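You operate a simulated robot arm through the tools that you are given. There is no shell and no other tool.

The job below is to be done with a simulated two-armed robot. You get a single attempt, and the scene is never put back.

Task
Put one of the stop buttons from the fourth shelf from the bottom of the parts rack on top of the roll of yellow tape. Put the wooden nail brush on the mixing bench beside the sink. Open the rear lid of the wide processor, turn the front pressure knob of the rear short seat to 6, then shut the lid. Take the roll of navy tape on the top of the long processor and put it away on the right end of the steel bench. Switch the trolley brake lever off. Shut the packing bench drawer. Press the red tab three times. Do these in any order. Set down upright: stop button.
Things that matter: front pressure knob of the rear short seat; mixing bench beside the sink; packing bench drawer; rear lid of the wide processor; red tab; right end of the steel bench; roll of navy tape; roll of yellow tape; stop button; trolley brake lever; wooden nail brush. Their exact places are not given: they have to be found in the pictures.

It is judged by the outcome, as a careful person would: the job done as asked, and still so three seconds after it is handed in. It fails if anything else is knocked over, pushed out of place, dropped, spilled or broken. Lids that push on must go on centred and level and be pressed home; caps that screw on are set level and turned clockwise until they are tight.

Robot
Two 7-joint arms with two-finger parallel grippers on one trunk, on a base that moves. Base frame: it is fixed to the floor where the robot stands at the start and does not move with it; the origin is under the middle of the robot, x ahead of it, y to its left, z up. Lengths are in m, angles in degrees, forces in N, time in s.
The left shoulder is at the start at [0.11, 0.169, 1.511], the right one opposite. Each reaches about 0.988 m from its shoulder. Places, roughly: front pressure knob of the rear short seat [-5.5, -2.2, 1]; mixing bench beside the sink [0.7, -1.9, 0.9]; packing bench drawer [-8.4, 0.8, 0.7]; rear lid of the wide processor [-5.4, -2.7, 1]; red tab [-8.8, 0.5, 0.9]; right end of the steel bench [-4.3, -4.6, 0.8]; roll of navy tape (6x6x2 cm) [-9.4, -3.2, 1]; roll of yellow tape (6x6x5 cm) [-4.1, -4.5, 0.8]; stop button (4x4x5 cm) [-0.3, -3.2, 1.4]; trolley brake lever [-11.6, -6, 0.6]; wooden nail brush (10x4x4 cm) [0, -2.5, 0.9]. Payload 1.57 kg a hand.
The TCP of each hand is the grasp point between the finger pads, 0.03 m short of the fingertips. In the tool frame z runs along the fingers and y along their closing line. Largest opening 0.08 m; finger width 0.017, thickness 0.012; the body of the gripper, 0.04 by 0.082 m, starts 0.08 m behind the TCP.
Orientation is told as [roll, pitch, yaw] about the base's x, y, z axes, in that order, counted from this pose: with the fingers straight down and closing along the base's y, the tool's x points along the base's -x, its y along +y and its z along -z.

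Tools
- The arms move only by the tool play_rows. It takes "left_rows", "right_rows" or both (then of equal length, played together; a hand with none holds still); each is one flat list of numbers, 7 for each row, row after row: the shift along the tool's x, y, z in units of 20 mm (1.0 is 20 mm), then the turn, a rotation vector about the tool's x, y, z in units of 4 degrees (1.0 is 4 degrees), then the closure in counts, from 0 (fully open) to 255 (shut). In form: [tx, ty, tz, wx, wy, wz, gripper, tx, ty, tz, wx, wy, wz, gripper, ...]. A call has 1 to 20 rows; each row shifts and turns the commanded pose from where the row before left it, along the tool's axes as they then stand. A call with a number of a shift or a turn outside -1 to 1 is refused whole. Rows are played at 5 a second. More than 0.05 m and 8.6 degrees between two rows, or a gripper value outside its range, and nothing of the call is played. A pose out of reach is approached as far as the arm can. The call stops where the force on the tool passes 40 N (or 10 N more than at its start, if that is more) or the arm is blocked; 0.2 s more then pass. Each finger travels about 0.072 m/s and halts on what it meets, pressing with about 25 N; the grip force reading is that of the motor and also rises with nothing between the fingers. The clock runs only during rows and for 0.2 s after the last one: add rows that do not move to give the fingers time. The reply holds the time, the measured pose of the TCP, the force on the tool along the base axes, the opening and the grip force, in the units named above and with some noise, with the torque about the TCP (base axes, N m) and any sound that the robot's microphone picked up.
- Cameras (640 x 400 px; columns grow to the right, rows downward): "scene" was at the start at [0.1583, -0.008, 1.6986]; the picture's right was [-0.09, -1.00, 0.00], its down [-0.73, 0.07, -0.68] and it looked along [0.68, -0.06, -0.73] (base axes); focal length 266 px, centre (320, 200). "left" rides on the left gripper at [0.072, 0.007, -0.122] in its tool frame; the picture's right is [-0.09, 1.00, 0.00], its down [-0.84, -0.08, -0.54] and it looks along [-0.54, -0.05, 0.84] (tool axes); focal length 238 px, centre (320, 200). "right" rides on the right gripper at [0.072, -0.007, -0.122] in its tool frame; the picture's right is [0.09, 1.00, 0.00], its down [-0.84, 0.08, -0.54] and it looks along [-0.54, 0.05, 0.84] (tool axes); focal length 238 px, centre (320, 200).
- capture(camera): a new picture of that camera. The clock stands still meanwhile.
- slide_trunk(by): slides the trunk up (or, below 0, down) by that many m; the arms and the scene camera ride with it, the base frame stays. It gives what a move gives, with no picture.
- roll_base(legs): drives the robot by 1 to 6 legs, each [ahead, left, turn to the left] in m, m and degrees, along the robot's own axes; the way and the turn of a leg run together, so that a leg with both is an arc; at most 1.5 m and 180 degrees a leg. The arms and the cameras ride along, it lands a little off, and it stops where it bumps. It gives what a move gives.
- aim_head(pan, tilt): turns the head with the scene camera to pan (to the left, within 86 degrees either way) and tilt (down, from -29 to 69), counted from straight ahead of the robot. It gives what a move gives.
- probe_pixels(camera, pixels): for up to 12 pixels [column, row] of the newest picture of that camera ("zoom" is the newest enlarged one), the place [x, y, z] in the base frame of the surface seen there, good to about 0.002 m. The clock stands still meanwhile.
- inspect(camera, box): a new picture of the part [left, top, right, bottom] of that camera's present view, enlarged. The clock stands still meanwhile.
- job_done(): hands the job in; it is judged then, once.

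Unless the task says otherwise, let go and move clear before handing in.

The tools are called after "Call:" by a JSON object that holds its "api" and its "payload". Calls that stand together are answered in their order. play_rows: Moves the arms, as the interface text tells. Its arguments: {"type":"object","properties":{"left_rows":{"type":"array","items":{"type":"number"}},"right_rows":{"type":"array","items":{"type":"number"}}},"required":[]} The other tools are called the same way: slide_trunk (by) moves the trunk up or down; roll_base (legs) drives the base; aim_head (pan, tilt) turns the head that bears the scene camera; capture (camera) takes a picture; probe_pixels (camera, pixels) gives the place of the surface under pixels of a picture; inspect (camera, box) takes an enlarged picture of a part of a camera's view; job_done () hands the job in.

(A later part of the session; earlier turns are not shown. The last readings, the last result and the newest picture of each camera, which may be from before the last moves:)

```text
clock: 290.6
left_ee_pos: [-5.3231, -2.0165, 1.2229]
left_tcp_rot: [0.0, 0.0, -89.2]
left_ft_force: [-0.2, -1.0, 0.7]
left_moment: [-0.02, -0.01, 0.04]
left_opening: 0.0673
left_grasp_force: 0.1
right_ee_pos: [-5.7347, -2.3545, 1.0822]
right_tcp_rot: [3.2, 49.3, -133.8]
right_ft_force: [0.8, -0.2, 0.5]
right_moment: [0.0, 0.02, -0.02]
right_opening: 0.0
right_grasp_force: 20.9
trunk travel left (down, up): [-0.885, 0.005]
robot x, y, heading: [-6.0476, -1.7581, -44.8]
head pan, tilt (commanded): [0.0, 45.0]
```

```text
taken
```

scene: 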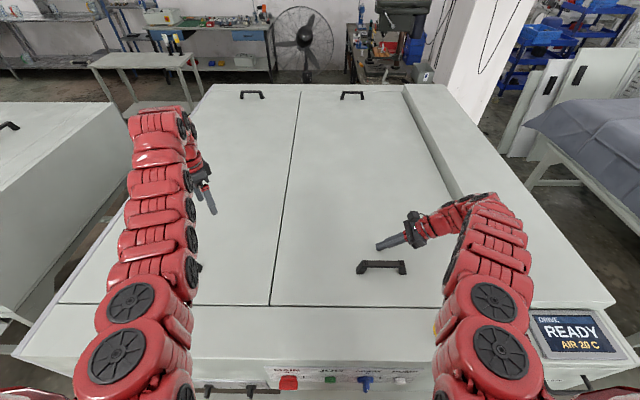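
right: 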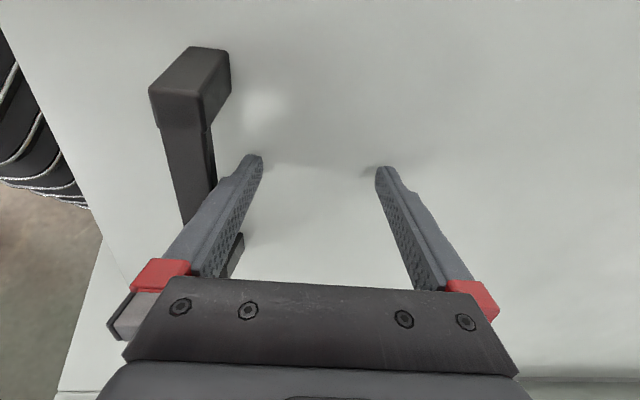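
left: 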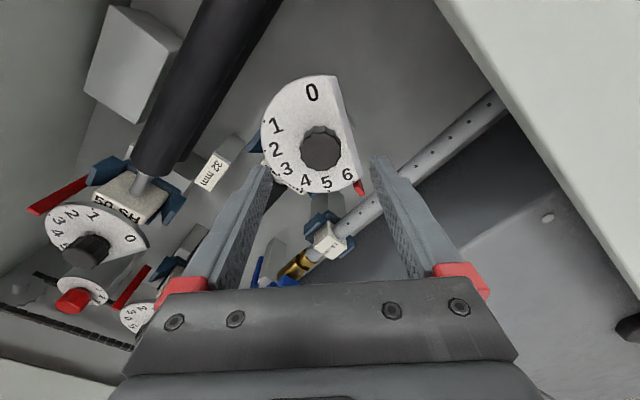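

The screen reads READY and the lid lies flush. I'll lift the right hand clear, back the base off, and look toward the packing bench.

Call:
{"api": "play_rows", "payload": {"right_rows": [0.76, 0, -0.945, 0, 0, 0, 255, 0.76, 0, -0.945, 0, 0, 0, 255, 0.76, 0, -0.945, 0, 0, 0, 255, 0.76, 0, -0.945, 0, 0, 0, 255]}}

Call:
{"api": "roll_base", "payload": {"legs": [[-0.35, 0, 0]]}}

Call:
{"api": "capture", "payload": {"camera": "scene"}}

```text
clock: 291.6
left_ee_pos: [-5.3223, -2.0165, 1.2226]
left_tcp_rot: [0.0, -0.1, -89.1]
left_ft_force: [-0.1, -0.6, -0.2]
left_moment: [-0.02, 0.0, 0.0]
left_opening: 0.0673
left_grasp_force: 0.1
right_ee_pos: [-5.7506, -2.3637, 1.1767]
right_tcp_rot: [3.3, 49.2, -133.7]
right_ft_force: [0.6, 0.7, -0.9]
right_moment: [-0.01, 0.0, 0.04]
right_opening: 0.0
right_grasp_force: 21.5
trunk travel left (down, up): [-0.885, 0.005]
robot x, y, heading: [-6.0525, -1.7612, -44.8]
head pan, tilt (commanded): [0.0, 45.0]
```

```text
clock: 293.8
left_ee_pos: [-5.5656, -1.7734, 1.2214]
left_tcp_rot: [-0.1, 0.0, -88.9]
left_ft_force: [1.6, -1.1, -0.3]
left_moment: [-0.04, 0.01, 0.03]
left_opening: 0.0675
left_grasp_force: 0.0
right_ee_pos: [-5.991, -2.1232, 1.176]
right_tcp_rot: [3.2, 49.3, -133.7]
right_ft_force: [0.8, 0.4, 0.7]
right_moment: [0.05, 0.0, -0.01]
right_opening: 0.0
right_grasp_force: 21.5
trunk travel left (down, up): [-0.885, 0.005]
robot x, y, heading: [-6.2978, -1.514, -44.6]
head pan, tilt (commanded): [0.0, 45.0]
```

```text
taken
```

scene: 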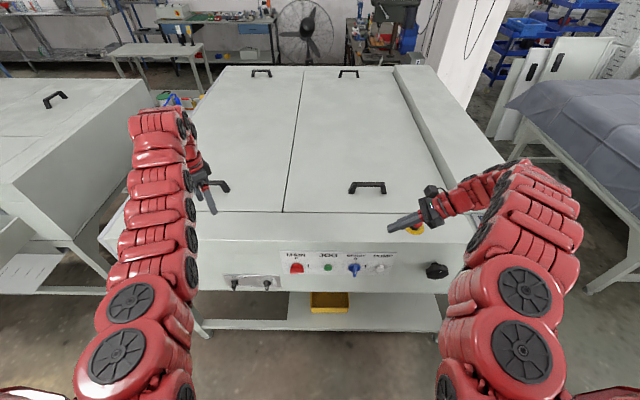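

All is shut and the emergency stop was not touched. I'll move back-left away from the machine, turn around to face the far wall, and look at the packing bench.

Call:
{"api": "roll_base", "payload": {"legs": [[-0.15, 0.0, 0], [0, 0.8, 0], [0, 0, 180]]}}

Call:
{"api": "aim_head", "payload": {"pan": 20, "tilt": 25}}

Call:
{"api": "capture", "payload": {"camera": "scene"}}

```text
clock: 306.5
left_ee_pos: [-6.5686, -0.5953, 1.2223]
left_tcp_rot: [0.0, 0.1, 91.6]
left_ft_force: [-0.2, 1.2, 0.0]
left_moment: [0.0, 0.03, 0.01]
left_opening: 0.0671
left_grasp_force: 0.0
right_ee_pos: [-6.1459, -0.2426, 1.1781]
right_tcp_rot: [3.3, 49.1, 47.1]
right_ft_force: [-0.7, 0.9, -1.0]
right_moment: [0.02, 0.01, -0.03]
right_opening: 0.0
right_grasp_force: 21.7
trunk travel left (down, up): [-0.885, 0.005]
robot x, y, heading: [-5.8348, -0.8405, 135.8]
head pan, tilt (commanded): [0.0, 45.0]
```

```text
clock: 307.3
left_ee_pos: [-6.5672, -0.5962, 1.2228]
left_tcp_rot: [0.0, 0.1, 91.7]
left_ft_force: [-0.4, -0.2, -0.3]
left_moment: [0.0, 0.01, 0.01]
left_opening: 0.0675
left_grasp_force: 0.0
right_ee_pos: [-6.1455, -0.2429, 1.1766]
right_tcp_rot: [3.4, 49.2, 47.1]
right_ft_force: [0.0, -1.3, 0.7]
right_moment: [-0.01, 0.0, 0.04]
right_opening: 0.0001
right_grasp_force: 21.6
trunk travel left (down, up): [-0.885, 0.005]
robot x, y, heading: [-5.8353, -0.843, 136.2]
head pan, tilt (commanded): [20.0, 25.0]
```

```text
taken
```

scene: 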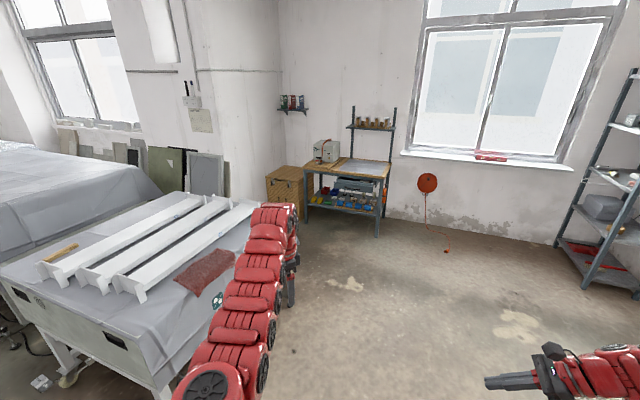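

The packing bench stands at (350,185) with its drawer open. I'll probe and zoom on it.

Call:
{"api": "inspect", "payload": {"camera": "scene", "box": [250, 90, 430, 250]}}

Call:
{"api": "probe_pixels", "payload": {"camera": "scene", "pixels": [[355, 187], [350, 170], [380, 235], [305, 215], [325, 150], [390, 180], [318, 150], [160, 390], [245, 210], [350, 250], [307, 180], [376, 195]]}}

```text
2.50 times, centred on (340, 170) of scene
```

zoom: 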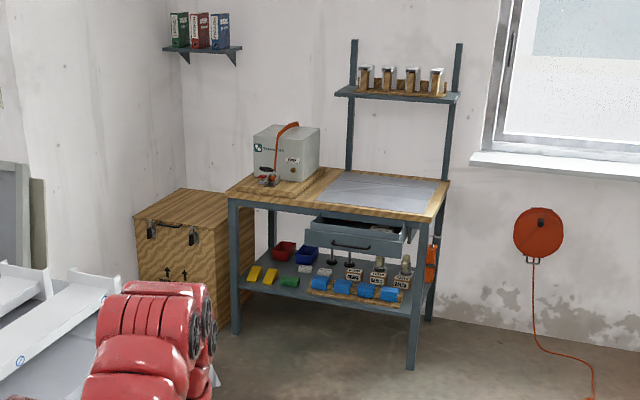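

```text
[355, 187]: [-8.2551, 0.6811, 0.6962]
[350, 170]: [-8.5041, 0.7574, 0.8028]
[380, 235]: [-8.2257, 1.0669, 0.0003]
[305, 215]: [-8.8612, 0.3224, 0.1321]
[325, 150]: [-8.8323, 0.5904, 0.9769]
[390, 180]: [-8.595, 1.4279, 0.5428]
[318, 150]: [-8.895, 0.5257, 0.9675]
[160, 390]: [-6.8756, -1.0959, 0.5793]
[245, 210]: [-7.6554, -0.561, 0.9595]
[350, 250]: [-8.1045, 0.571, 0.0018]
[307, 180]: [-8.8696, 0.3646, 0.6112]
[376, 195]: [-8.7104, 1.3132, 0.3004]
```

The drawer front is at (-8.255,0.681,0.70), pulled about 18 cm out. I'll drive ahead along the free floor and approach the bench.

Call:
{"api": "roll_base", "payload": {"legs": [[0, 0, -1.2], [1.4, 0, 0], [0.45, 0, 0], [0, 0.55, 0]]}}

Call:
{"api": "aim_head", "payload": {"pan": 5, "tilt": 45}}

Call:
{"api": "capture", "payload": {"camera": "scene"}}

```text
clock: 319.8
left_ee_pos: [-8.2797, 0.2752, 1.223]
left_tcp_rot: [0.0, 0.0, 92.9]
left_ft_force: [0.1, -0.6, 0.7]
left_moment: [0.02, 0.0, 0.02]
left_opening: 0.0672
left_grasp_force: 0.1
right_ee_pos: [-7.8665, 0.6376, 1.1758]
right_tcp_rot: [3.2, 49.3, 48.2]
right_ft_force: [0.0, 0.3, -0.4]
right_moment: [-0.02, -0.01, 0.02]
right_opening: 0.0
right_grasp_force: 21.1
trunk travel left (down, up): [-0.885, 0.005]
robot x, y, heading: [-7.5407, 0.0469, 137.5]
head pan, tilt (commanded): [20.0, 25.0]
```

```text
clock: 320.6
left_ee_pos: [-8.2824, 0.275, 1.2224]
left_tcp_rot: [0.0, 0.0, 92.8]
left_ft_force: [0.6, -0.1, -0.2]
left_moment: [-0.04, 0.01, -0.02]
left_opening: 0.0674
left_grasp_force: 0.1
right_ee_pos: [-7.8675, 0.6384, 1.1776]
right_tcp_rot: [3.3, 49.1, 48.3]
right_ft_force: [0.0, -0.2, 0.5]
right_moment: [0.03, -0.02, 0.0]
right_opening: 0.0
right_grasp_force: 21.0
trunk travel left (down, up): [-0.885, 0.005]
robot x, y, heading: [-7.5405, 0.0452, 137.1]
head pan, tilt (commanded): [5.0, 45.0]
```

```text
taken
```

scene: 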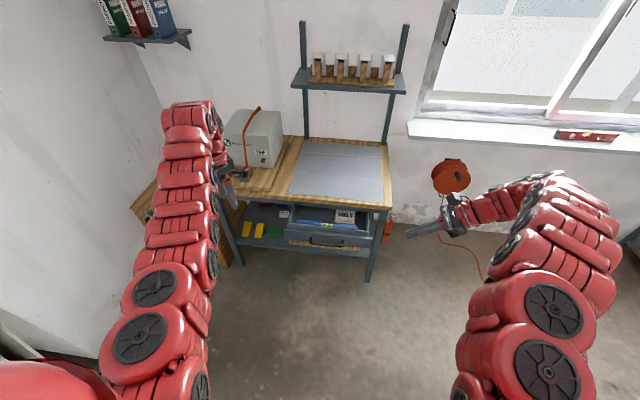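

The grey device with an orange strap is at (255,140), partly hidden by my left arm. I'll zoom on it and the drawer.

Call:
{"api": "inspect", "payload": {"camera": "scene", "box": [205, 90, 305, 200]}}

Call:
{"api": "inspect", "payload": {"camera": "scene", "box": [260, 180, 400, 280]}}

Call:
{"api": "capture", "payload": {"camera": "left"}}

```text
3.64 times, centred on (255, 145) of scene
```

zoom: 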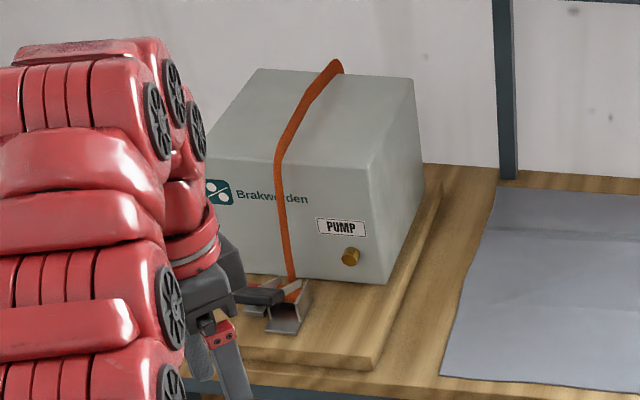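

```text
4.00 times, centred on (330, 230) of scene
```

zoom: 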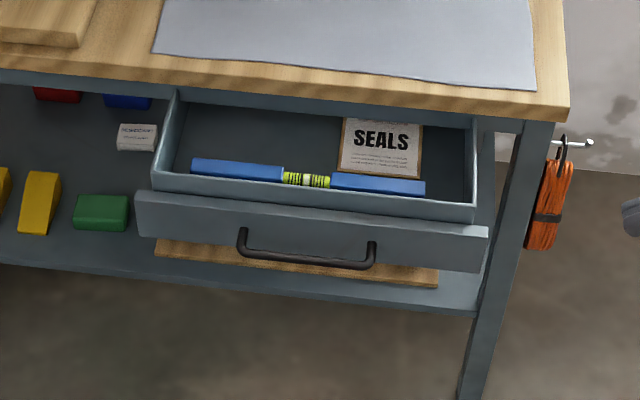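

```text
taken
```

left: 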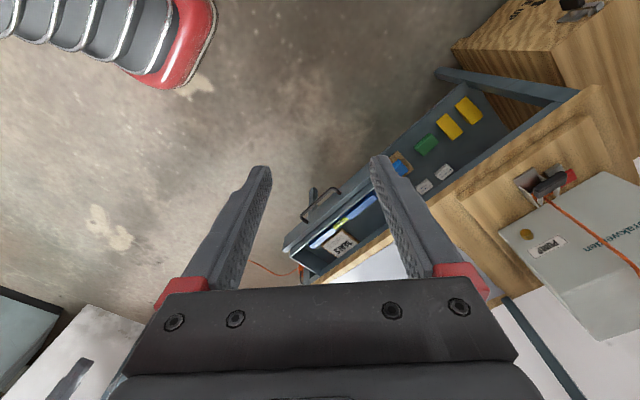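

The box is a strapped pump; its buckle with a red part is at (550,185) in the left view. I'll zoom in on that and probe.

Call:
{"api": "inspect", "payload": {"camera": "left", "box": [500, 150, 620, 230]}}

Call:
{"api": "probe_pixels", "payload": {"camera": "zoom", "pixels": [[370, 140], [250, 170], [300, 190], [180, 190], [420, 110], [230, 230], [330, 160], [150, 150]]}}

```text
5.00 times, centred on (560, 190) of left
```

zoom: 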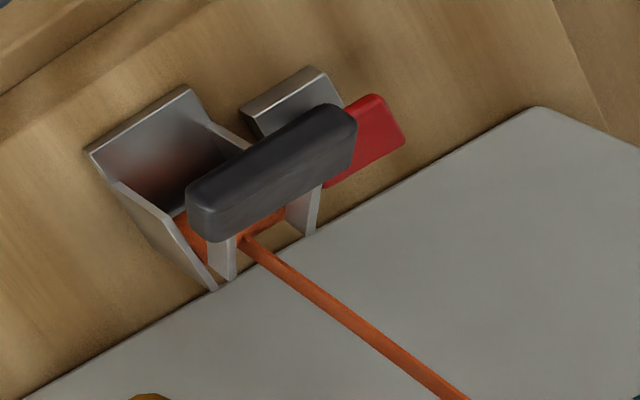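

```text
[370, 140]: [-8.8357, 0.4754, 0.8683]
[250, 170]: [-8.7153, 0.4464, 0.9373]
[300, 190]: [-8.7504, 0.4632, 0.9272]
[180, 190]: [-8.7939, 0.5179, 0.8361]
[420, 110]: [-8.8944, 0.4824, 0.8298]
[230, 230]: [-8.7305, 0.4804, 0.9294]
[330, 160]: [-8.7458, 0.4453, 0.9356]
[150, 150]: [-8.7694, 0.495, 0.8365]
```

The red tab sits beside the black buckle lever at about (-8.836,0.475,0.868). First I'll bring the right hand back to a plain fingers-down posture, to push the drawer with it.

Call:
{"api": "play_rows", "payload": {"right_rows": [0, 0, 0, 0, -0.945, 0, 255, 0, 0, 0, 0, -0.945, 0, 255, 0, 0, 0, 0, -0.945, 0, 255, 0, 0, 0, 0, -0.945, 0, 255, 0, 0, 0, 0, -0.945, 0, 255, 0, 0, 0, 0, -0.945, 0, 255, 0, 0, 0, 0, -0.945, 0, 255, 0, 0, 0, 0, -0.945, 0, 255, 0, 0, 0, 0, -0.945, 0, 255, 0, 0, 0, 0, -0.945, 0, 255, 0, 0, 0, 0, -0.945, 0, 255, 0, 0, 0, 0, -0.945, 0, 255, 0, 0, 0, 0, -0.945, 0, 255]}}

Call:
{"api": "play_rows", "payload": {"right_rows": [0, 0, 0, 0, 0, -1, 255, 0, 0, 0, 0, 0, -1, 255, 0, 0, 0, 0, 0, -1, 255, 0, 0, 0, 0, 0, -1, 255, 0, 0, 0, 0, 0, -1, 255, 0, 0, 0, 0, 0, -1, 255, 0, 0, 0, 0, 0, -1, 255, 0, 0, 0, 0, 0, -1, 255, 0, 0, 0, 0, 0, -1, 255, 0, 0, 0, 0, 0, -1, 255, 0, 0, 0, 0, 0, -1, 255, 0, 0, 0, 0, 0, -1, 255, 0, 0, 0, 0, 0, -1, 255, 0, 0, 0, 0, 0, -1, 255, 0, 0, 0, 0, 0, -1, 255, 0, 0, 0, 0, 0, -1, 255, 0, 0, 0, 0, 0, -1, 255, 0, 0, 0, 0, 0, -1, 255, 0, 0, 0, 0, 0, -1, 255, 0, 0, 0, 0, 0, -1, 255]}}

Call:
{"api": "capture", "payload": {"camera": "scene"}}

```text
clock: 323.4
left_ee_pos: [-8.2813, 0.2768, 1.2212]
left_tcp_rot: [0.0, 0.0, 92.9]
left_ft_force: [-0.6, -0.2, -0.3]
left_moment: [0.0, 0.01, 0.01]
left_opening: 0.0674
left_grasp_force: 0.1
right_ee_pos: [-7.8882, 0.633, 1.2105]
right_tcp_rot: [2.0, 0.1, 45.7]
right_ft_force: [0.1, -0.2, 0.8]
right_moment: [0.0, 0.0, -0.02]
right_opening: 0.0
right_grasp_force: 21.3
right hand out of reach, approached as far as the arm can: row 8, 9, 10
trunk travel left (down, up): [-0.885, 0.005]
robot x, y, heading: [-7.5412, 0.0403, 137.2]
head pan, tilt (commanded): [5.0, 45.0]
```

```text
clock: 327.6
left_ee_pos: [-8.2813, 0.2757, 1.2223]
left_tcp_rot: [0.0, -0.1, 92.8]
left_ft_force: [-0.1, -0.4, 0.1]
left_moment: [-0.01, 0.01, 0.01]
left_opening: 0.0675
left_grasp_force: 0.1
right_ee_pos: [-7.888, 0.6322, 1.211]
right_tcp_rot: [0.5, -2.0, 125.8]
right_ft_force: [0.1, 0.1, -0.2]
right_moment: [0.01, 0.0, -0.03]
right_opening: 0.0002
right_grasp_force: 21.3
trunk travel left (down, up): [-0.885, 0.005]
robot x, y, heading: [-7.5416, 0.0411, 137.4]
head pan, tilt (commanded): [5.0, 45.0]
```

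```text
taken
```

scene: 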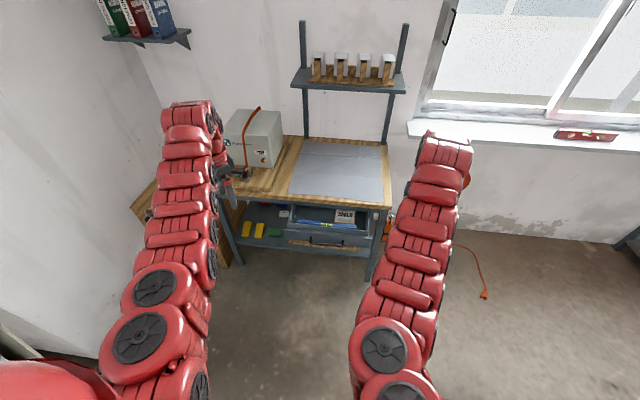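

The right hand is fingers-down again. For the drawer I'll use the left hand from further right, so nothing of mine is over the bench; first I'll square the left hand and pitch it to point ahead.

Call:
{"api": "play_rows", "payload": {"left_rows": [0, 0, 0, 0, 0, -0.94, 255, 0, 0, 0, 0, 0, -0.94, 255, 0, 0, 0, 0, 0, -0.94, 255, 0, 0, 0, 0, 0, -0.94, 255, 0, 0, 0, 0, 0, -0.94, 255, 0, 0, 0, 0, 0, -0.94, 255, 0, 0, 0, 0, 0, -0.94, 255, 0, 0, 0, 0, 0, -0.94, 255, 0, 0, 0, 0, 0, -0.94, 255, 0, 0, 0, 0, 0, -0.94, 255, 0, 0, 0, 0, 0, -0.94, 255, 0, 0, 0, 0, 0, -0.94, 255]}}

Call:
{"api": "play_rows", "payload": {"left_rows": [0, 0, 0, 0, -1, 0, 255, 0, 0, 0, 0, -1, 0, 255, 0, 0, 0, 0, -1, 0, 255, 0, 0, 0, 0, -1, 0, 255, 0, 0, 0, 0, -1, 0, 255, 0, 0, 0, 0, -1, 0, 255, 0, 0, 0, 0, -1, 0, 255, 0, 0, 0, 0, -1, 0, 255, 0, 0, 0, 0, -1, 0, 255, 0, 0, 0, 0, -1, 0, 255, 0, 0, 0, 0, -1, 0, 255, 0, 0, 0, 0, -1, 0, 255, 0, 0, 0, 0, -1, 0, 255, 0, 0, 0, 0, -1, 0, 255, 0, 0, 0, 0, -1, 0, 255]}}

Call:
{"api": "roll_base", "payload": {"legs": [[0, -0.25, -2.3]]}}

Call:
{"api": "capture", "payload": {"camera": "scene"}}

Call:
{"api": "capture", "payload": {"camera": "left"}}

```text
clock: 330.2
left_ee_pos: [-8.281, 0.275, 1.2231]
left_tcp_rot: [0.0, 0.1, 137.9]
left_ft_force: [0.1, 0.2, 0.3]
left_moment: [0.02, 0.0, -0.01]
left_opening: 0.0002
left_grasp_force: 21.5
right_ee_pos: [-7.8887, 0.6332, 1.2118]
right_tcp_rot: [0.5, -2.1, 125.8]
right_ft_force: [-0.5, 0.2, -0.1]
right_moment: [0.0, -0.03, -0.01]
right_opening: 0.0003
right_grasp_force: 21.3
trunk travel left (down, up): [-0.885, 0.005]
robot x, y, heading: [-7.5399, 0.0444, 137.3]
head pan, tilt (commanded): [5.0, 45.0]
```

```text
clock: 333.4
left_ee_pos: [-8.2811, 0.2759, 1.223]
left_tcp_rot: [0.0, -60.1, 137.9]
left_ft_force: [0.8, -1.0, -0.4]
left_moment: [-0.01, -0.02, 0.02]
left_opening: 0.0001
left_grasp_force: 21.3
right_ee_pos: [-7.8886, 0.6345, 1.2124]
right_tcp_rot: [0.4, -2.1, 125.8]
right_ft_force: [-0.1, 1.0, -1.0]
right_moment: [0.01, 0.0, -0.01]
right_opening: 0.0
right_grasp_force: 21.3
trunk travel left (down, up): [-0.885, 0.005]
robot x, y, heading: [-7.5432, 0.0447, 137.3]
head pan, tilt (commanded): [5.0, 45.0]
```

```text
clock: 335.2
left_ee_pos: [-8.0998, 0.4836, 1.2223]
left_tcp_rot: [-0.1, -60.0, 135.9]
left_ft_force: [-0.5, -0.8, 0.4]
left_moment: [0.01, -0.04, -0.02]
left_opening: 0.0005
left_grasp_force: 21.3
right_ee_pos: [-7.693, 0.8255, 1.212]
right_tcp_rot: [0.5, -2.1, 123.6]
right_ft_force: [-0.4, 1.1, 0.7]
right_moment: [-0.02, -0.02, 0.0]
right_opening: 0.0001
right_grasp_force: 21.3
trunk travel left (down, up): [-0.885, 0.005]
robot x, y, heading: [-7.3696, 0.2234, 135.2]
head pan, tilt (commanded): [5.0, 45.0]
```

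```text
taken
```

scene: 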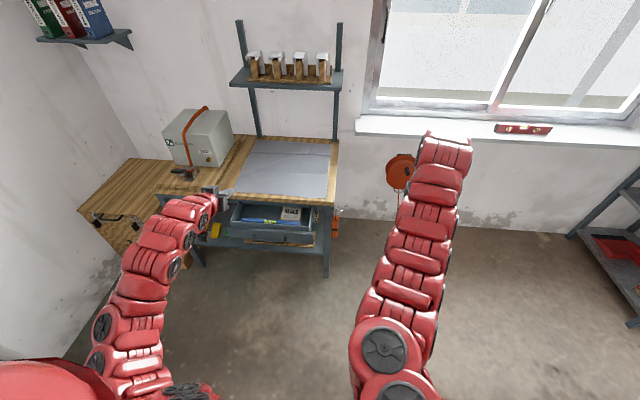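

```text
taken
```

left: 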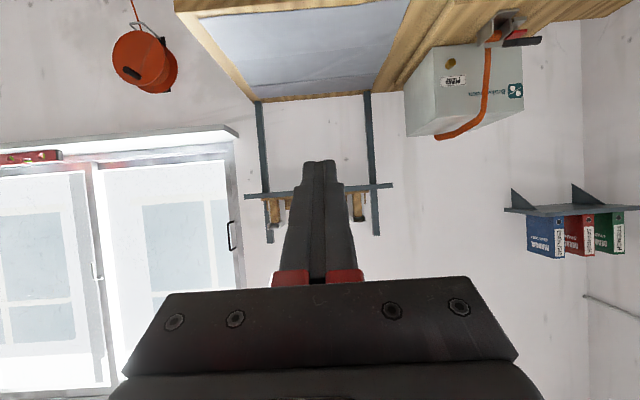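

The left hand points ahead at u≈5.385, v≈6.07, above and before the drawer. I'll probe the drawer panel's height and handle.

Call:
{"api": "inspect", "payload": {"camera": "scene", "box": [210, 180, 350, 270]}}

Call:
{"api": "probe_pixels", "payload": {"camera": "zoom", "pixels": [[300, 215], [300, 250], [150, 230], [420, 290], [200, 215], [250, 270], [330, 270], [120, 210], [450, 260], [300, 190], [380, 240], [300, 120]]}}

```text
4.44 times, centred on (280, 225) of scene
```

zoom: 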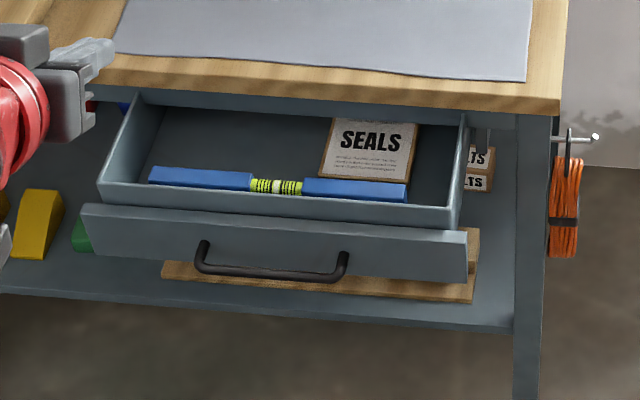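

```text
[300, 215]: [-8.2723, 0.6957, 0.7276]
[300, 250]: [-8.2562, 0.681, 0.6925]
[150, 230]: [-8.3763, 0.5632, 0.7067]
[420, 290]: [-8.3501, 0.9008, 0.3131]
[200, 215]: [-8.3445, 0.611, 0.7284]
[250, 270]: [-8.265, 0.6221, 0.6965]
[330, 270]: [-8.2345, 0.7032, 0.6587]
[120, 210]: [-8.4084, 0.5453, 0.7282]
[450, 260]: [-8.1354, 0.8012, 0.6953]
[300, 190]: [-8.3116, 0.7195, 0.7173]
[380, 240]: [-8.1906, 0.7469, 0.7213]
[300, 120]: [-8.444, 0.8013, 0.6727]
```

The panel face is at v≈6.32, z 0.65–0.728, handle below. I'll lower the trunk 0.495 m to put the fingertips at z≈0.71, and bring the base ahead 0.2 m, just short of contact.

Call:
{"api": "slide_trunk", "payload": {"by": -0.495}}

Call:
{"api": "roll_base", "payload": {"legs": [[0.18, 0, 0]]}}

Call:
{"api": "capture", "payload": {"camera": "left"}}

Call:
{"api": "capture", "payload": {"camera": "scene"}}

```text
refused: -0.495 is not a number from -0.4 to 0.4
```

```text
clock: 336.7
left_ee_pos: [-8.2272, 0.6113, 1.2243]
left_tcp_rot: [-0.1, -60.0, 135.8]
left_ft_force: [0.8, 0.7, 0.3]
left_moment: [0.0, 0.0, -0.02]
left_opening: 0.0
left_grasp_force: 21.3
right_ee_pos: [-7.8196, 0.9536, 1.2119]
right_tcp_rot: [0.5, -2.2, 123.7]
right_ft_force: [0.3, -0.2, 0.9]
right_moment: [0.03, 0.06, 0.02]
right_opening: 0.0
right_grasp_force: 21.3
trunk travel left (down, up): [-0.885, 0.005]
robot x, y, heading: [-7.497, 0.3529, 134.9]
head pan, tilt (commanded): [5.0, 45.0]
```

```text
taken
```

left: 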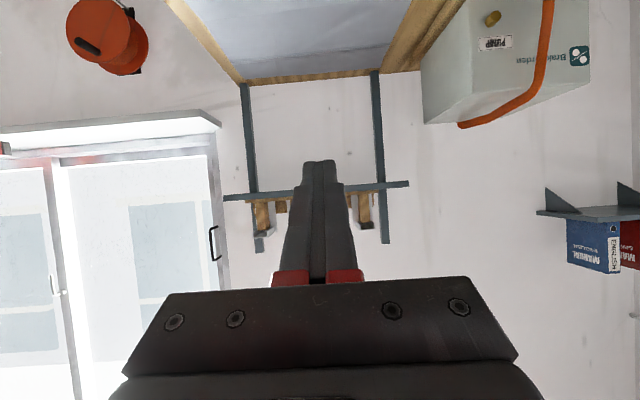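

```text
taken
```

scene: 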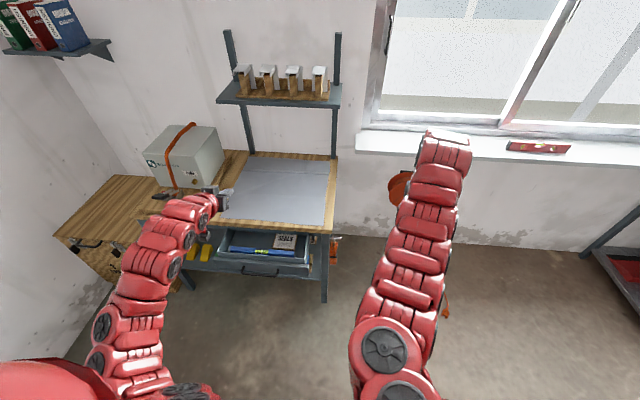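

The trunk slide is limited to 0.4 m per call. I'll back off 6 cm for safety, lower in two slides, and look again.

Call:
{"api": "roll_base", "payload": {"legs": [[-0.06, 0, 0]]}}

Call:
{"api": "slide_trunk", "payload": {"by": -0.4}}

Call:
{"api": "slide_trunk", "payload": {"by": -0.095}}

Call:
{"api": "capture", "payload": {"camera": "left"}}

Call:
{"api": "capture", "payload": {"camera": "scene"}}

```text
clock: 337.7
left_ee_pos: [-8.1899, 0.5731, 1.219]
left_tcp_rot: [0.1, -59.8, 135.8]
left_ft_force: [0.0, 0.4, -0.6]
left_moment: [0.0, 0.03, 0.01]
left_opening: 0.0
left_grasp_force: 21.0
right_ee_pos: [-7.7828, 0.9157, 1.2078]
right_tcp_rot: [0.5, -1.8, 123.7]
right_ft_force: [-0.6, 0.8, -0.2]
right_moment: [0.01, -0.03, -0.02]
right_opening: 0.0
right_grasp_force: 21.5
trunk travel left (down, up): [-0.885, 0.005]
robot x, y, heading: [-7.4569, 0.3113, 135.0]
head pan, tilt (commanded): [5.0, 45.0]
```

```text
clock: 341.5
left_ee_pos: [-8.186, 0.5697, 0.8229]
left_tcp_rot: [0.0, -60.0, 135.8]
left_ft_force: [0.4, 0.1, 0.8]
left_moment: [-0.02, 0.0, -0.03]
left_opening: 0.0
left_grasp_force: 21.1
right_ee_pos: [-7.778, 0.9135, 0.8123]
right_tcp_rot: [0.5, -2.1, 123.7]
right_ft_force: [-0.1, -0.5, -0.2]
right_moment: [0.03, -0.01, 0.0]
right_opening: 0.0
right_grasp_force: 20.8
trunk travel left (down, up): [-0.485, 0.405]
robot x, y, heading: [-7.4606, 0.3112, 135.0]
head pan, tilt (commanded): [5.0, 45.0]
```

```text
clock: 342.8
left_ee_pos: [-8.185, 0.5704, 0.7264]
left_tcp_rot: [0.1, -60.0, 135.7]
left_ft_force: [-0.1, 0.4, -0.6]
left_moment: [0.01, -0.02, 0.04]
left_opening: 0.0002
left_grasp_force: 21.2
right_ee_pos: [-7.7794, 0.913, 0.7175]
right_tcp_rot: [0.5, -2.0, 123.7]
right_ft_force: [0.0, -0.1, 0.3]
right_moment: [0.0, 0.02, 0.0]
right_opening: 0.0
right_grasp_force: 21.5
trunk travel left (down, up): [-0.39, 0.5]
robot x, y, heading: [-7.4549, 0.3086, 135.1]
head pan, tilt (commanded): [5.0, 45.0]
```

```text
taken
```

left: 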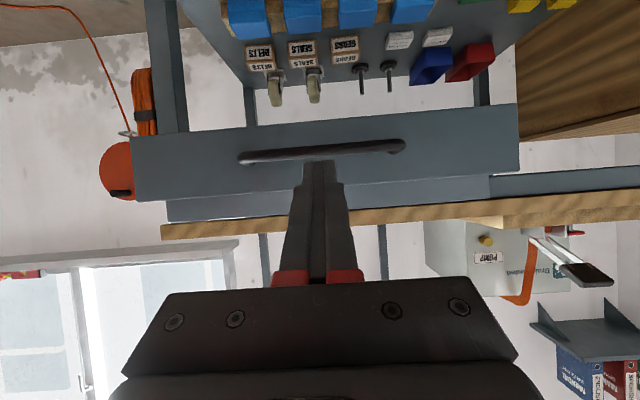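

```text
taken
```

scene: 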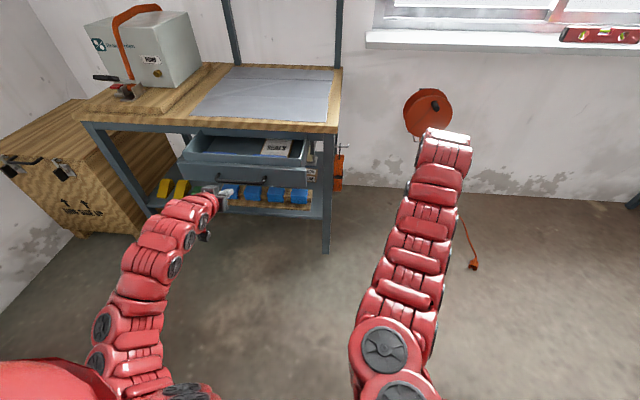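

The fingertips point at the panel between handle and top edge. I'll advance 9 cm, then push in short steps.

Call:
{"api": "roll_base", "payload": {"legs": [[0.08, 0, 0], [0.03, 0, 0], [0.03, 0, 0]]}}

Call:
{"api": "capture", "payload": {"camera": "scene"}}

Call:
{"api": "capture", "payload": {"camera": "left"}}

```text
clock: 344.7
left_ee_pos: [-8.2862, 0.6691, 0.7263]
left_tcp_rot: [0.1, -59.9, 135.9]
left_ft_force: [-0.1, 0.4, -1.4]
left_moment: [-0.01, 0.01, 0.0]
left_opening: 0.0
left_grasp_force: 21.1
right_ee_pos: [-7.8802, 1.0114, 0.716]
right_tcp_rot: [0.5, -2.0, 123.8]
right_ft_force: [-0.5, 1.1, -0.3]
right_moment: [-0.02, -0.01, -0.04]
right_opening: 0.0001
right_grasp_force: 21.2
trunk travel left (down, up): [-0.39, 0.5]
robot x, y, heading: [-7.5561, 0.4102, 134.9]
head pan, tilt (commanded): [5.0, 45.0]
```

```text
taken
```

scene: 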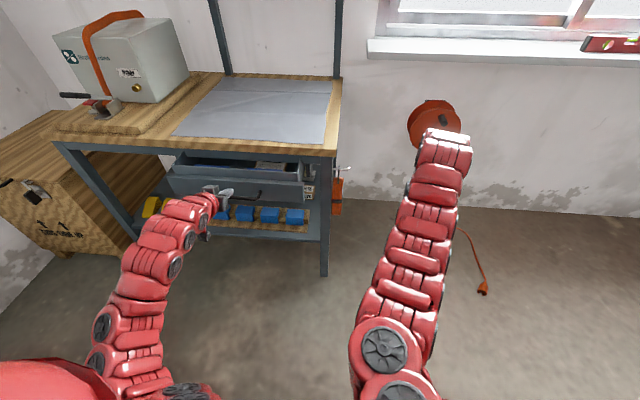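

```text
taken
```

left: 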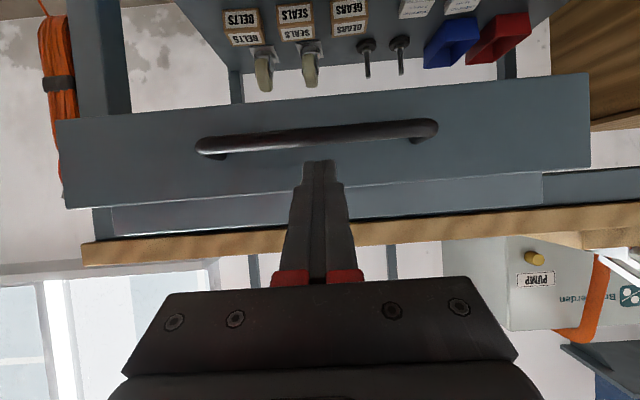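

The drawer is moving in easily (gap narrower). I'll continue pushing in short steps until it meets its stop.

Call:
{"api": "roll_base", "payload": {"legs": [[0.03, 0, 0], [0.03, 0, 0], [0.03, 0, 0], [0.03, 0, 0]]}}

Call:
{"api": "capture", "payload": {"camera": "scene"}}

Call:
{"api": "capture", "payload": {"camera": "left"}}

```text
clock: 346.9
left_ee_pos: [-8.3705, 0.754, 0.7267]
left_tcp_rot: [0.0, -59.9, 135.7]
left_ft_force: [-0.7, 0.4, -0.5]
left_moment: [0.03, 0.01, 0.01]
left_opening: 0.0
left_grasp_force: 21.5
right_ee_pos: [-7.963, 1.0958, 0.7158]
right_tcp_rot: [0.5, -2.0, 123.8]
right_ft_force: [0.0, 0.3, -0.8]
right_moment: [-0.04, -0.01, 0.02]
right_opening: 0.0001
right_grasp_force: 21.3
trunk travel left (down, up): [-0.39, 0.5]
robot x, y, heading: [-7.6411, 0.4898, 134.9]
head pan, tilt (commanded): [5.0, 45.0]
```

```text
taken
```

scene: 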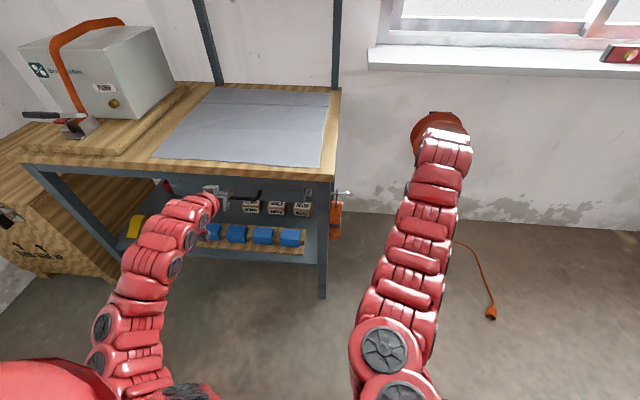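

```text
taken
```

left: 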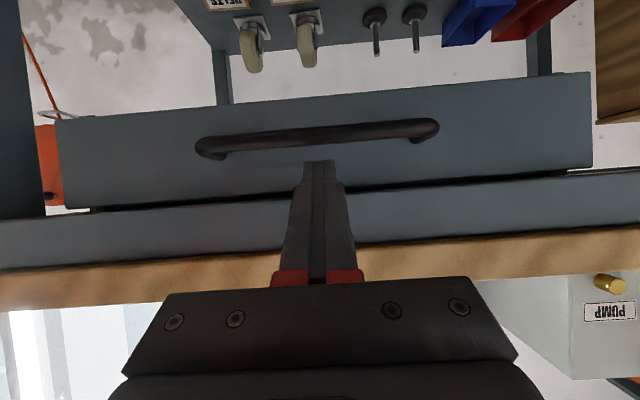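

Only a thin dark gap remains between panel and frame. I'll push a little more until it resists.

Call:
{"api": "roll_base", "payload": {"legs": [[0.02, 0, 0], [0.02, 0, 0]]}}

Call:
{"api": "capture", "payload": {"camera": "left"}}

```text
clock: 348.1
left_ee_pos: [-8.389, 0.7701, 0.7251]
left_tcp_rot: [-0.1, -59.3, 135.9]
left_ft_force: [17.4, -14.4, 8.6]
left_moment: [0.06, 0.03, -0.16]
left_opening: 0.0
left_grasp_force: 21.2
right_ee_pos: [-7.9865, 1.1165, 0.7191]
right_tcp_rot: [0.6, -2.4, 124.0]
right_ft_force: [0.1, -0.1, 0.4]
right_moment: [-0.04, -0.01, 0.01]
right_opening: 0.0001
right_grasp_force: 21.8
trunk travel left (down, up): [-0.39, 0.5]
robot x, y, heading: [-7.6604, 0.5169, 135.2]
head pan, tilt (commanded): [5.0, 45.0]
stopped in leg 2: the force on the tool passed its limit at 133 N (the readings are from after the stop); the commanded pose is now the measured one
```

```text
taken
```

left: 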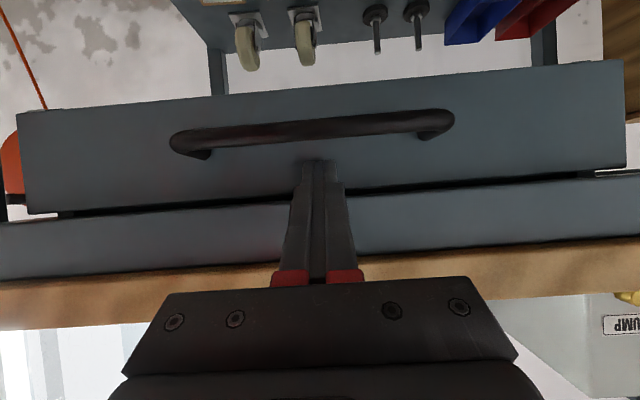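

The drawer met its stop (brief 133 N), so it's home. I'll back off 15 cm and check that it sits closed and the bench hasn't shifted.

Call:
{"api": "roll_base", "payload": {"legs": [[-0.18, 0, 0]]}}

Call:
{"api": "capture", "payload": {"camera": "scene"}}

Call:
{"api": "capture", "payload": {"camera": "left"}}

```text
clock: 349.6
left_ee_pos: [-8.2604, 0.6443, 0.7235]
left_tcp_rot: [-0.2, -59.2, 135.8]
left_ft_force: [0.0, -0.2, -0.3]
left_moment: [-0.01, 0.0, 0.0]
left_opening: 0.0
left_grasp_force: 21.6
right_ee_pos: [-7.8546, 0.9896, 0.7178]
right_tcp_rot: [0.5, -2.2, 123.6]
right_ft_force: [0.0, 0.7, -0.2]
right_moment: [-0.01, 0.01, -0.02]
right_opening: 0.0004
right_grasp_force: 21.1
trunk travel left (down, up): [-0.39, 0.5]
robot x, y, heading: [-7.5334, 0.3857, 135.0]
head pan, tilt (commanded): [5.0, 45.0]
```

```text
taken
```

scene: 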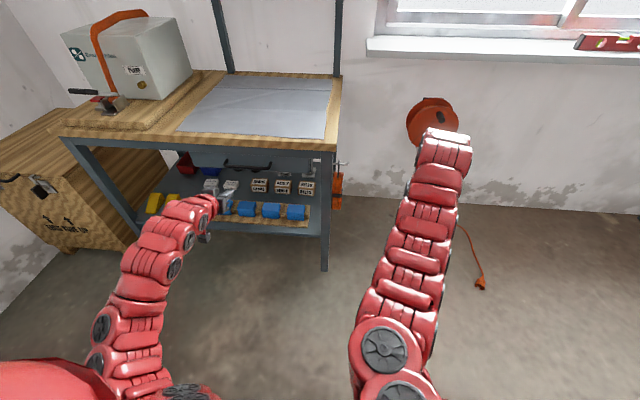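

```text
taken
```

left: 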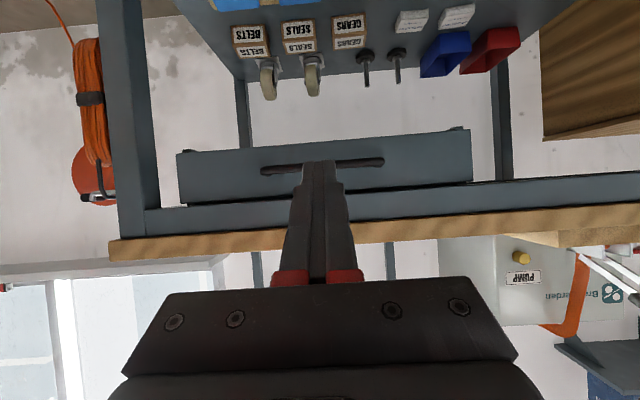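

Call:
{"api": "probe_pixels", "payload": {"camera": "left", "pixels": [[230, 175], [430, 165], [200, 215], [430, 200], [125, 180], [260, 170], [380, 162], [210, 240]]}}

Call:
{"api": "inspect", "payload": {"camera": "left", "box": [110, 100, 530, 260]}}

```text
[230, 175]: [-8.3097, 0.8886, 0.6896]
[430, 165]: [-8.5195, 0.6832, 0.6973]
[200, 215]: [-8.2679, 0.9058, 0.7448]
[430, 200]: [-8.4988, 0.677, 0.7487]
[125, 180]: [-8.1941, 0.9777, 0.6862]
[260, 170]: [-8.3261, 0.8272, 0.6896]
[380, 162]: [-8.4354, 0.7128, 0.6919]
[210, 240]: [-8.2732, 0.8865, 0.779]
```

```text
1.52 times, centred on (320, 180) of left
```

zoom: 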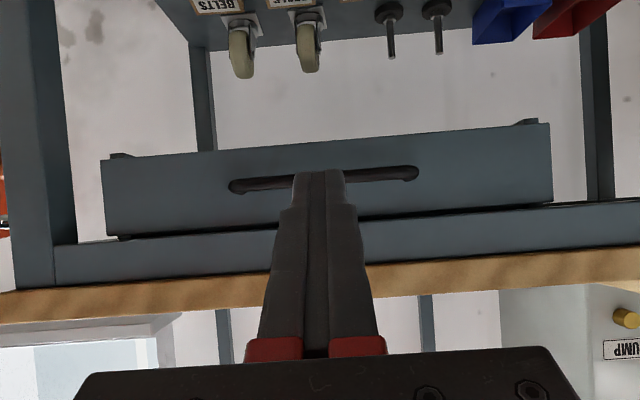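

The drawer panel sits 2 cm behind the apron, fully shut. Next I'll raise the trunk 0.3 m and move left to face the buckle with the red tab.

Call:
{"api": "slide_trunk", "payload": {"by": 0.3}}

Call:
{"api": "roll_base", "payload": {"legs": [[-0.1, 0, 0], [0, 0.53, 0]]}}

Call:
{"api": "capture", "payload": {"camera": "scene"}}

Call:
{"api": "capture", "payload": {"camera": "left"}}

```text
clock: 352.6
left_ee_pos: [-8.2613, 0.6455, 1.0223]
left_tcp_rot: [-0.2, -59.1, 135.9]
left_ft_force: [0.4, 0.0, 0.2]
left_moment: [-0.05, 0.02, -0.01]
left_opening: 0.0001
left_grasp_force: 21.0
right_ee_pos: [-7.8575, 0.99, 1.0166]
right_tcp_rot: [0.4, -2.1, 123.7]
right_ft_force: [-0.1, -0.3, 0.1]
right_moment: [0.01, 0.03, 0.04]
right_opening: 0.0
right_grasp_force: 21.3
trunk travel left (down, up): [-0.69, 0.2]
robot x, y, heading: [-7.5333, 0.3847, 135.1]
head pan, tilt (commanded): [5.0, 45.0]
```

```text
clock: 356.4
left_ee_pos: [-8.5618, 0.1975, 1.0225]
left_tcp_rot: [-0.1, -59.2, 135.9]
left_ft_force: [-0.2, 0.0, -0.8]
left_moment: [0.0, -0.03, 0.03]
left_opening: 0.0
left_grasp_force: 21.5
right_ee_pos: [-8.1578, 0.5436, 1.0172]
right_tcp_rot: [0.5, -2.1, 123.8]
right_ft_force: [0.6, -0.9, 0.6]
right_moment: [-0.05, 0.0, -0.01]
right_opening: 0.0
right_grasp_force: 21.1
trunk travel left (down, up): [-0.69, 0.2]
robot x, y, heading: [-7.8323, -0.0617, 135.3]
head pan, tilt (commanded): [5.0, 45.0]
```

```text
taken
```

scene: 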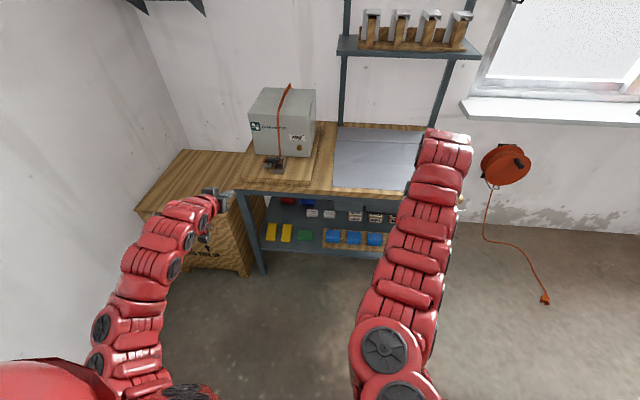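

```text
taken
```

left: 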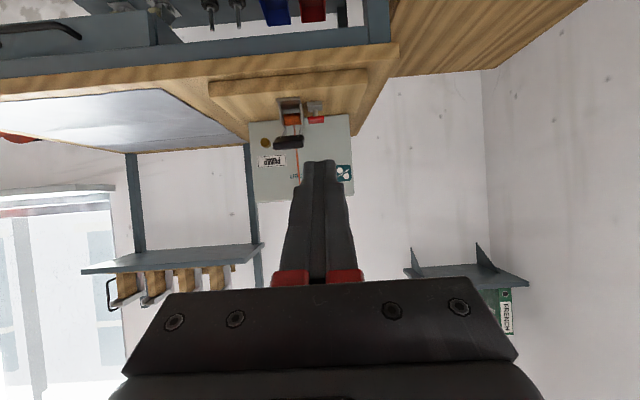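

Both cameras now see the buckle ((275,163) in the scene view, (300,120) in the left view). I'll zoom in.

Call:
{"api": "inspect", "payload": {"camera": "scene", "box": [245, 140, 305, 185]}}

Call:
{"api": "probe_pixels", "payload": {"camera": "zoom", "pixels": [[320, 150], [250, 150], [280, 180], [330, 200], [300, 200], [240, 190], [350, 170], [320, 240]]}}

Call:
{"api": "inspect", "payload": {"camera": "left", "box": [260, 85, 350, 155]}}

```text
8.89 times, centred on (275, 162) of scene
```

zoom: 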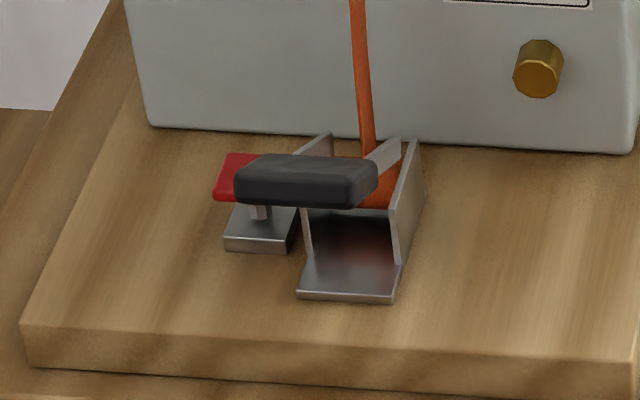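

```text
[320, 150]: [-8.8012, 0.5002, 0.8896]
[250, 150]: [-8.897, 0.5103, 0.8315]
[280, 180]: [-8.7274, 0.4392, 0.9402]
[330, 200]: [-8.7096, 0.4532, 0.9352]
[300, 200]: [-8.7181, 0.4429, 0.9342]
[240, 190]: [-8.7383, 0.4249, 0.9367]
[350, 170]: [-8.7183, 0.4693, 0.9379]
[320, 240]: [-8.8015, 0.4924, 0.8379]
```

```text
5.71 times, centred on (305, 120) of left
```

zoom: 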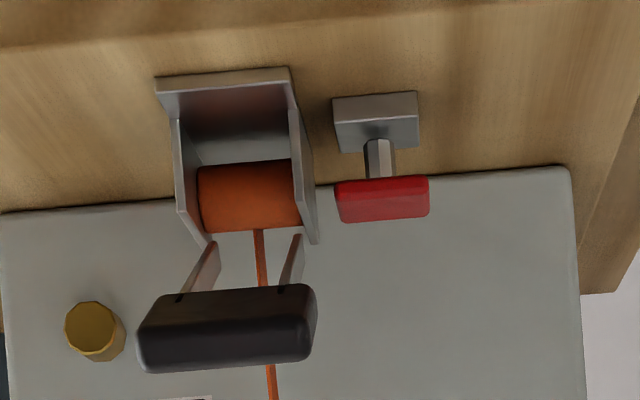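

The red tab is a cap on a short vertical stem beside the ratchet, so it presses downward; the black ratchet lever stands in front, up to z≈0.94. I'll probe the tab's extents and the pump, then turn the left hand fingers-down.

Call:
{"api": "probe_pixels", "payload": {"camera": "zoom", "pixels": [[342, 205], [424, 200], [382, 215], [382, 185], [378, 150], [378, 125], [340, 130], [415, 125], [230, 330], [300, 330], [560, 190], [400, 195]]}}

Call:
{"api": "probe_pixels", "payload": {"camera": "scene", "pixels": [[285, 93], [265, 105], [310, 110], [280, 130], [300, 150], [255, 180]]}}

Call:
{"api": "play_rows", "payload": {"left_rows": [0, 0, 0, 0, 1, 0, 255, 0, 0, 0, 0, 1, 0, 255, 0, 0, 0, 0, 1, 0, 255, 0, 0, 0, 0, 1, 0, 255, 0, 0, 0, 0, 1, 0, 255, 0, 0, 0, 0, 1, 0, 255, 0, 0, 0, 0, 1, 0, 255, 0, 0, 0, 0, 1, 0, 255, 0, 0, 0, 0, 1, 0, 255, 0, 0, 0, 0, 1, 0, 255, 0, 0, 0, 0, 1, 0, 255, 0, 0, 0, 0, 1, 0, 255, 0, 0, 0, 0, 1, 0, 255, 0, 0, 0, 0, 1, 0, 255, 0, 0, 0, 0, 0.78, 0, 255]}}

```text
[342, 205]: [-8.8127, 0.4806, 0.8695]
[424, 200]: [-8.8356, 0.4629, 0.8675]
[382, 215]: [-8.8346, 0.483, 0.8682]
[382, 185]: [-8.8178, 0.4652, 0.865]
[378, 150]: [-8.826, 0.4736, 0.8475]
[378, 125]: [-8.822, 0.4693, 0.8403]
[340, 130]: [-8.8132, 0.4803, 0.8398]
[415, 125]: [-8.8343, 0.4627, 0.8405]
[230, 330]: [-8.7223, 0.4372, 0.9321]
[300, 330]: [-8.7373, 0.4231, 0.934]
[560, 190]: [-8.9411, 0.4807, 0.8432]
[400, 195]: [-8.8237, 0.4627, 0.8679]
```

```text
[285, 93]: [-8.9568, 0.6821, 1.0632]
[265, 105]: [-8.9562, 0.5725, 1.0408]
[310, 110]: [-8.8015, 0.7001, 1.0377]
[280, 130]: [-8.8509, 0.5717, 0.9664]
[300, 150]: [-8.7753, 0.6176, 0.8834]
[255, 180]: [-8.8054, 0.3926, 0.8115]
```

```text
clock: 359.6
left_ee_pos: [-8.5607, 0.198, 1.0224]
left_tcp_rot: [-0.2, -0.1, 135.8]
left_ft_force: [0.6, -0.2, 0.5]
left_moment: [-0.01, -0.06, -0.02]
left_opening: 0.0
left_grasp_force: 21.9
right_ee_pos: [-8.1578, 0.5428, 1.0169]
right_tcp_rot: [0.5, -2.2, 123.7]
right_ft_force: [-0.2, 0.9, -0.8]
right_moment: [-0.02, 0.0, 0.02]
right_opening: 0.0
right_grasp_force: 21.2
trunk travel left (down, up): [-0.69, 0.2]
robot x, y, heading: [-7.8366, -0.0584, 135.4]
head pan, tilt (commanded): [5.0, 45.0]
```

The tab's top is at z≈0.868, centred at (-8.828,0.4745), about 3×3 cm, on a block at 0.84. I'll drive ahead 0.37 m with the fingertips at 0.99, over the lever, and check from the hand camera.

Call:
{"api": "roll_base", "payload": {"legs": [[0.2, 0, 0], [0.17, 0, 0]]}}

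Call:
{"api": "capture", "payload": {"camera": "left"}}

Call:
{"api": "capture", "payload": {"camera": "scene"}}

```text
clock: 362.3
left_ee_pos: [-8.8241, 0.4554, 1.023]
left_tcp_rot: [-0.1, 0.0, 136.0]
left_ft_force: [-0.1, 0.4, -0.1]
left_moment: [0.0, 0.01, -0.02]
left_opening: 0.0
left_grasp_force: 21.5
right_ee_pos: [-8.4214, 0.8028, 1.0175]
right_tcp_rot: [0.5, -2.1, 123.9]
right_ft_force: [0.5, -0.2, 0.3]
right_moment: [0.0, -0.05, -0.03]
right_opening: 0.0
right_grasp_force: 21.4
trunk travel left (down, up): [-0.69, 0.2]
robot x, y, heading: [-8.0949, 0.204, 135.3]
head pan, tilt (commanded): [5.0, 45.0]
```

```text
taken
```

left: 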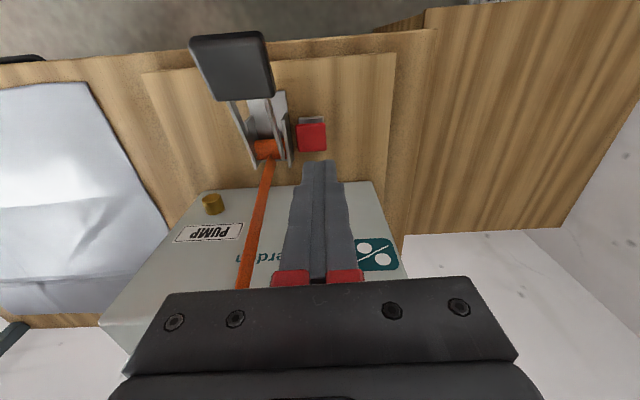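

```text
taken
```

scene: 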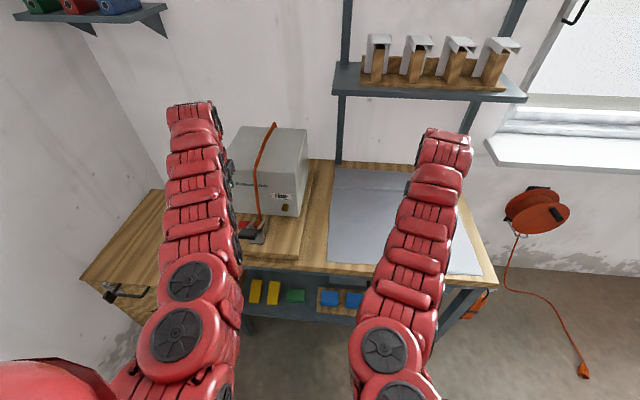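

The tab shows at (312,137) in the hand view. I'll probe it once more here and then centre over it.

Call:
{"api": "probe_pixels", "payload": {"camera": "left", "pixels": [[312, 137], [299, 137], [325, 137], [312, 127], [312, 148], [230, 70], [255, 95]]}}

Call:
{"api": "inspect", "payload": {"camera": "left", "box": [270, 90, 360, 190]}}

```text
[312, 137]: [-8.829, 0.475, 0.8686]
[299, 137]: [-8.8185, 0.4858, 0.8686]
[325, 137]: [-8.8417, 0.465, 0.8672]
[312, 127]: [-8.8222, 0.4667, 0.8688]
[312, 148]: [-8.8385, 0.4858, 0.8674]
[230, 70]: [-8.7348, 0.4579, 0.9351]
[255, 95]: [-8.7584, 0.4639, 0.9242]
```

```text
4.00 times, centred on (315, 140) of left
```

zoom: 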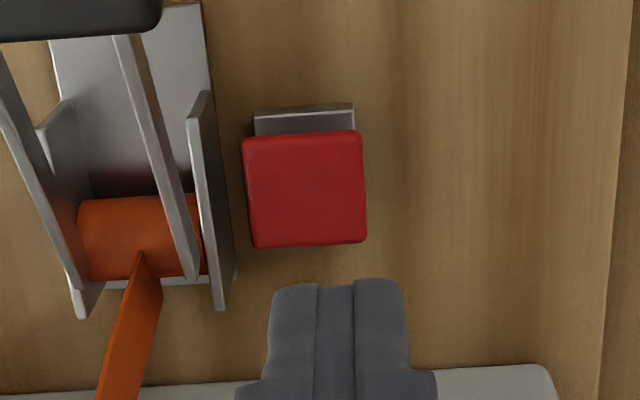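

The tab is centred at (-8.829,0.475). I'll centre over it and descend to 1.5 cm above.

Call:
{"api": "play_rows", "payload": {"left_rows": [-0.89, -0.54, 0, 0, 0, 0, 255, 0, 0, 0.9, 0, 0, 0, 255, 0, 0, 0.9, 0, 0, 0, 255, 0, 0, 0.9, 0, 0, 0, 255, 0, 0, 0.9, 0, 0, 0, 255, 0, 0, 0.9, 0, 0, 0, 255, 0, 0, 0.85, 0, 0, 0, 255, 0, 0, 0, 0, 0, 0, 255]}}

Call:
{"api": "capture", "payload": {"camera": "left"}}

```text
clock: 364.1
left_ee_pos: [-8.8207, 0.4749, 0.9152]
left_tcp_rot: [-0.1, 0.0, 136.0]
left_ft_force: [-0.4, 1.0, -0.3]
left_moment: [-0.02, -0.02, 0.01]
left_opening: 0.0
left_grasp_force: 21.8
left hand out of reach, approached as far as the arm can: row 1, 7
right_ee_pos: [-8.4213, 0.8015, 1.0178]
right_tcp_rot: [0.5, -2.1, 124.0]
right_ft_force: [0.6, 0.4, 0.2]
right_moment: [-0.03, -0.02, 0.04]
right_opening: 0.0
right_grasp_force: 21.2
trunk travel left (down, up): [-0.69, 0.2]
robot x, y, heading: [-8.0951, 0.2011, 135.2]
head pan, tilt (commanded): [5.0, 45.0]
```

```text
taken
```

left: 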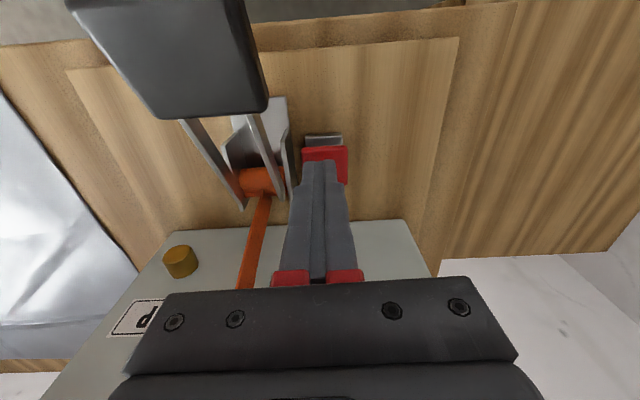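

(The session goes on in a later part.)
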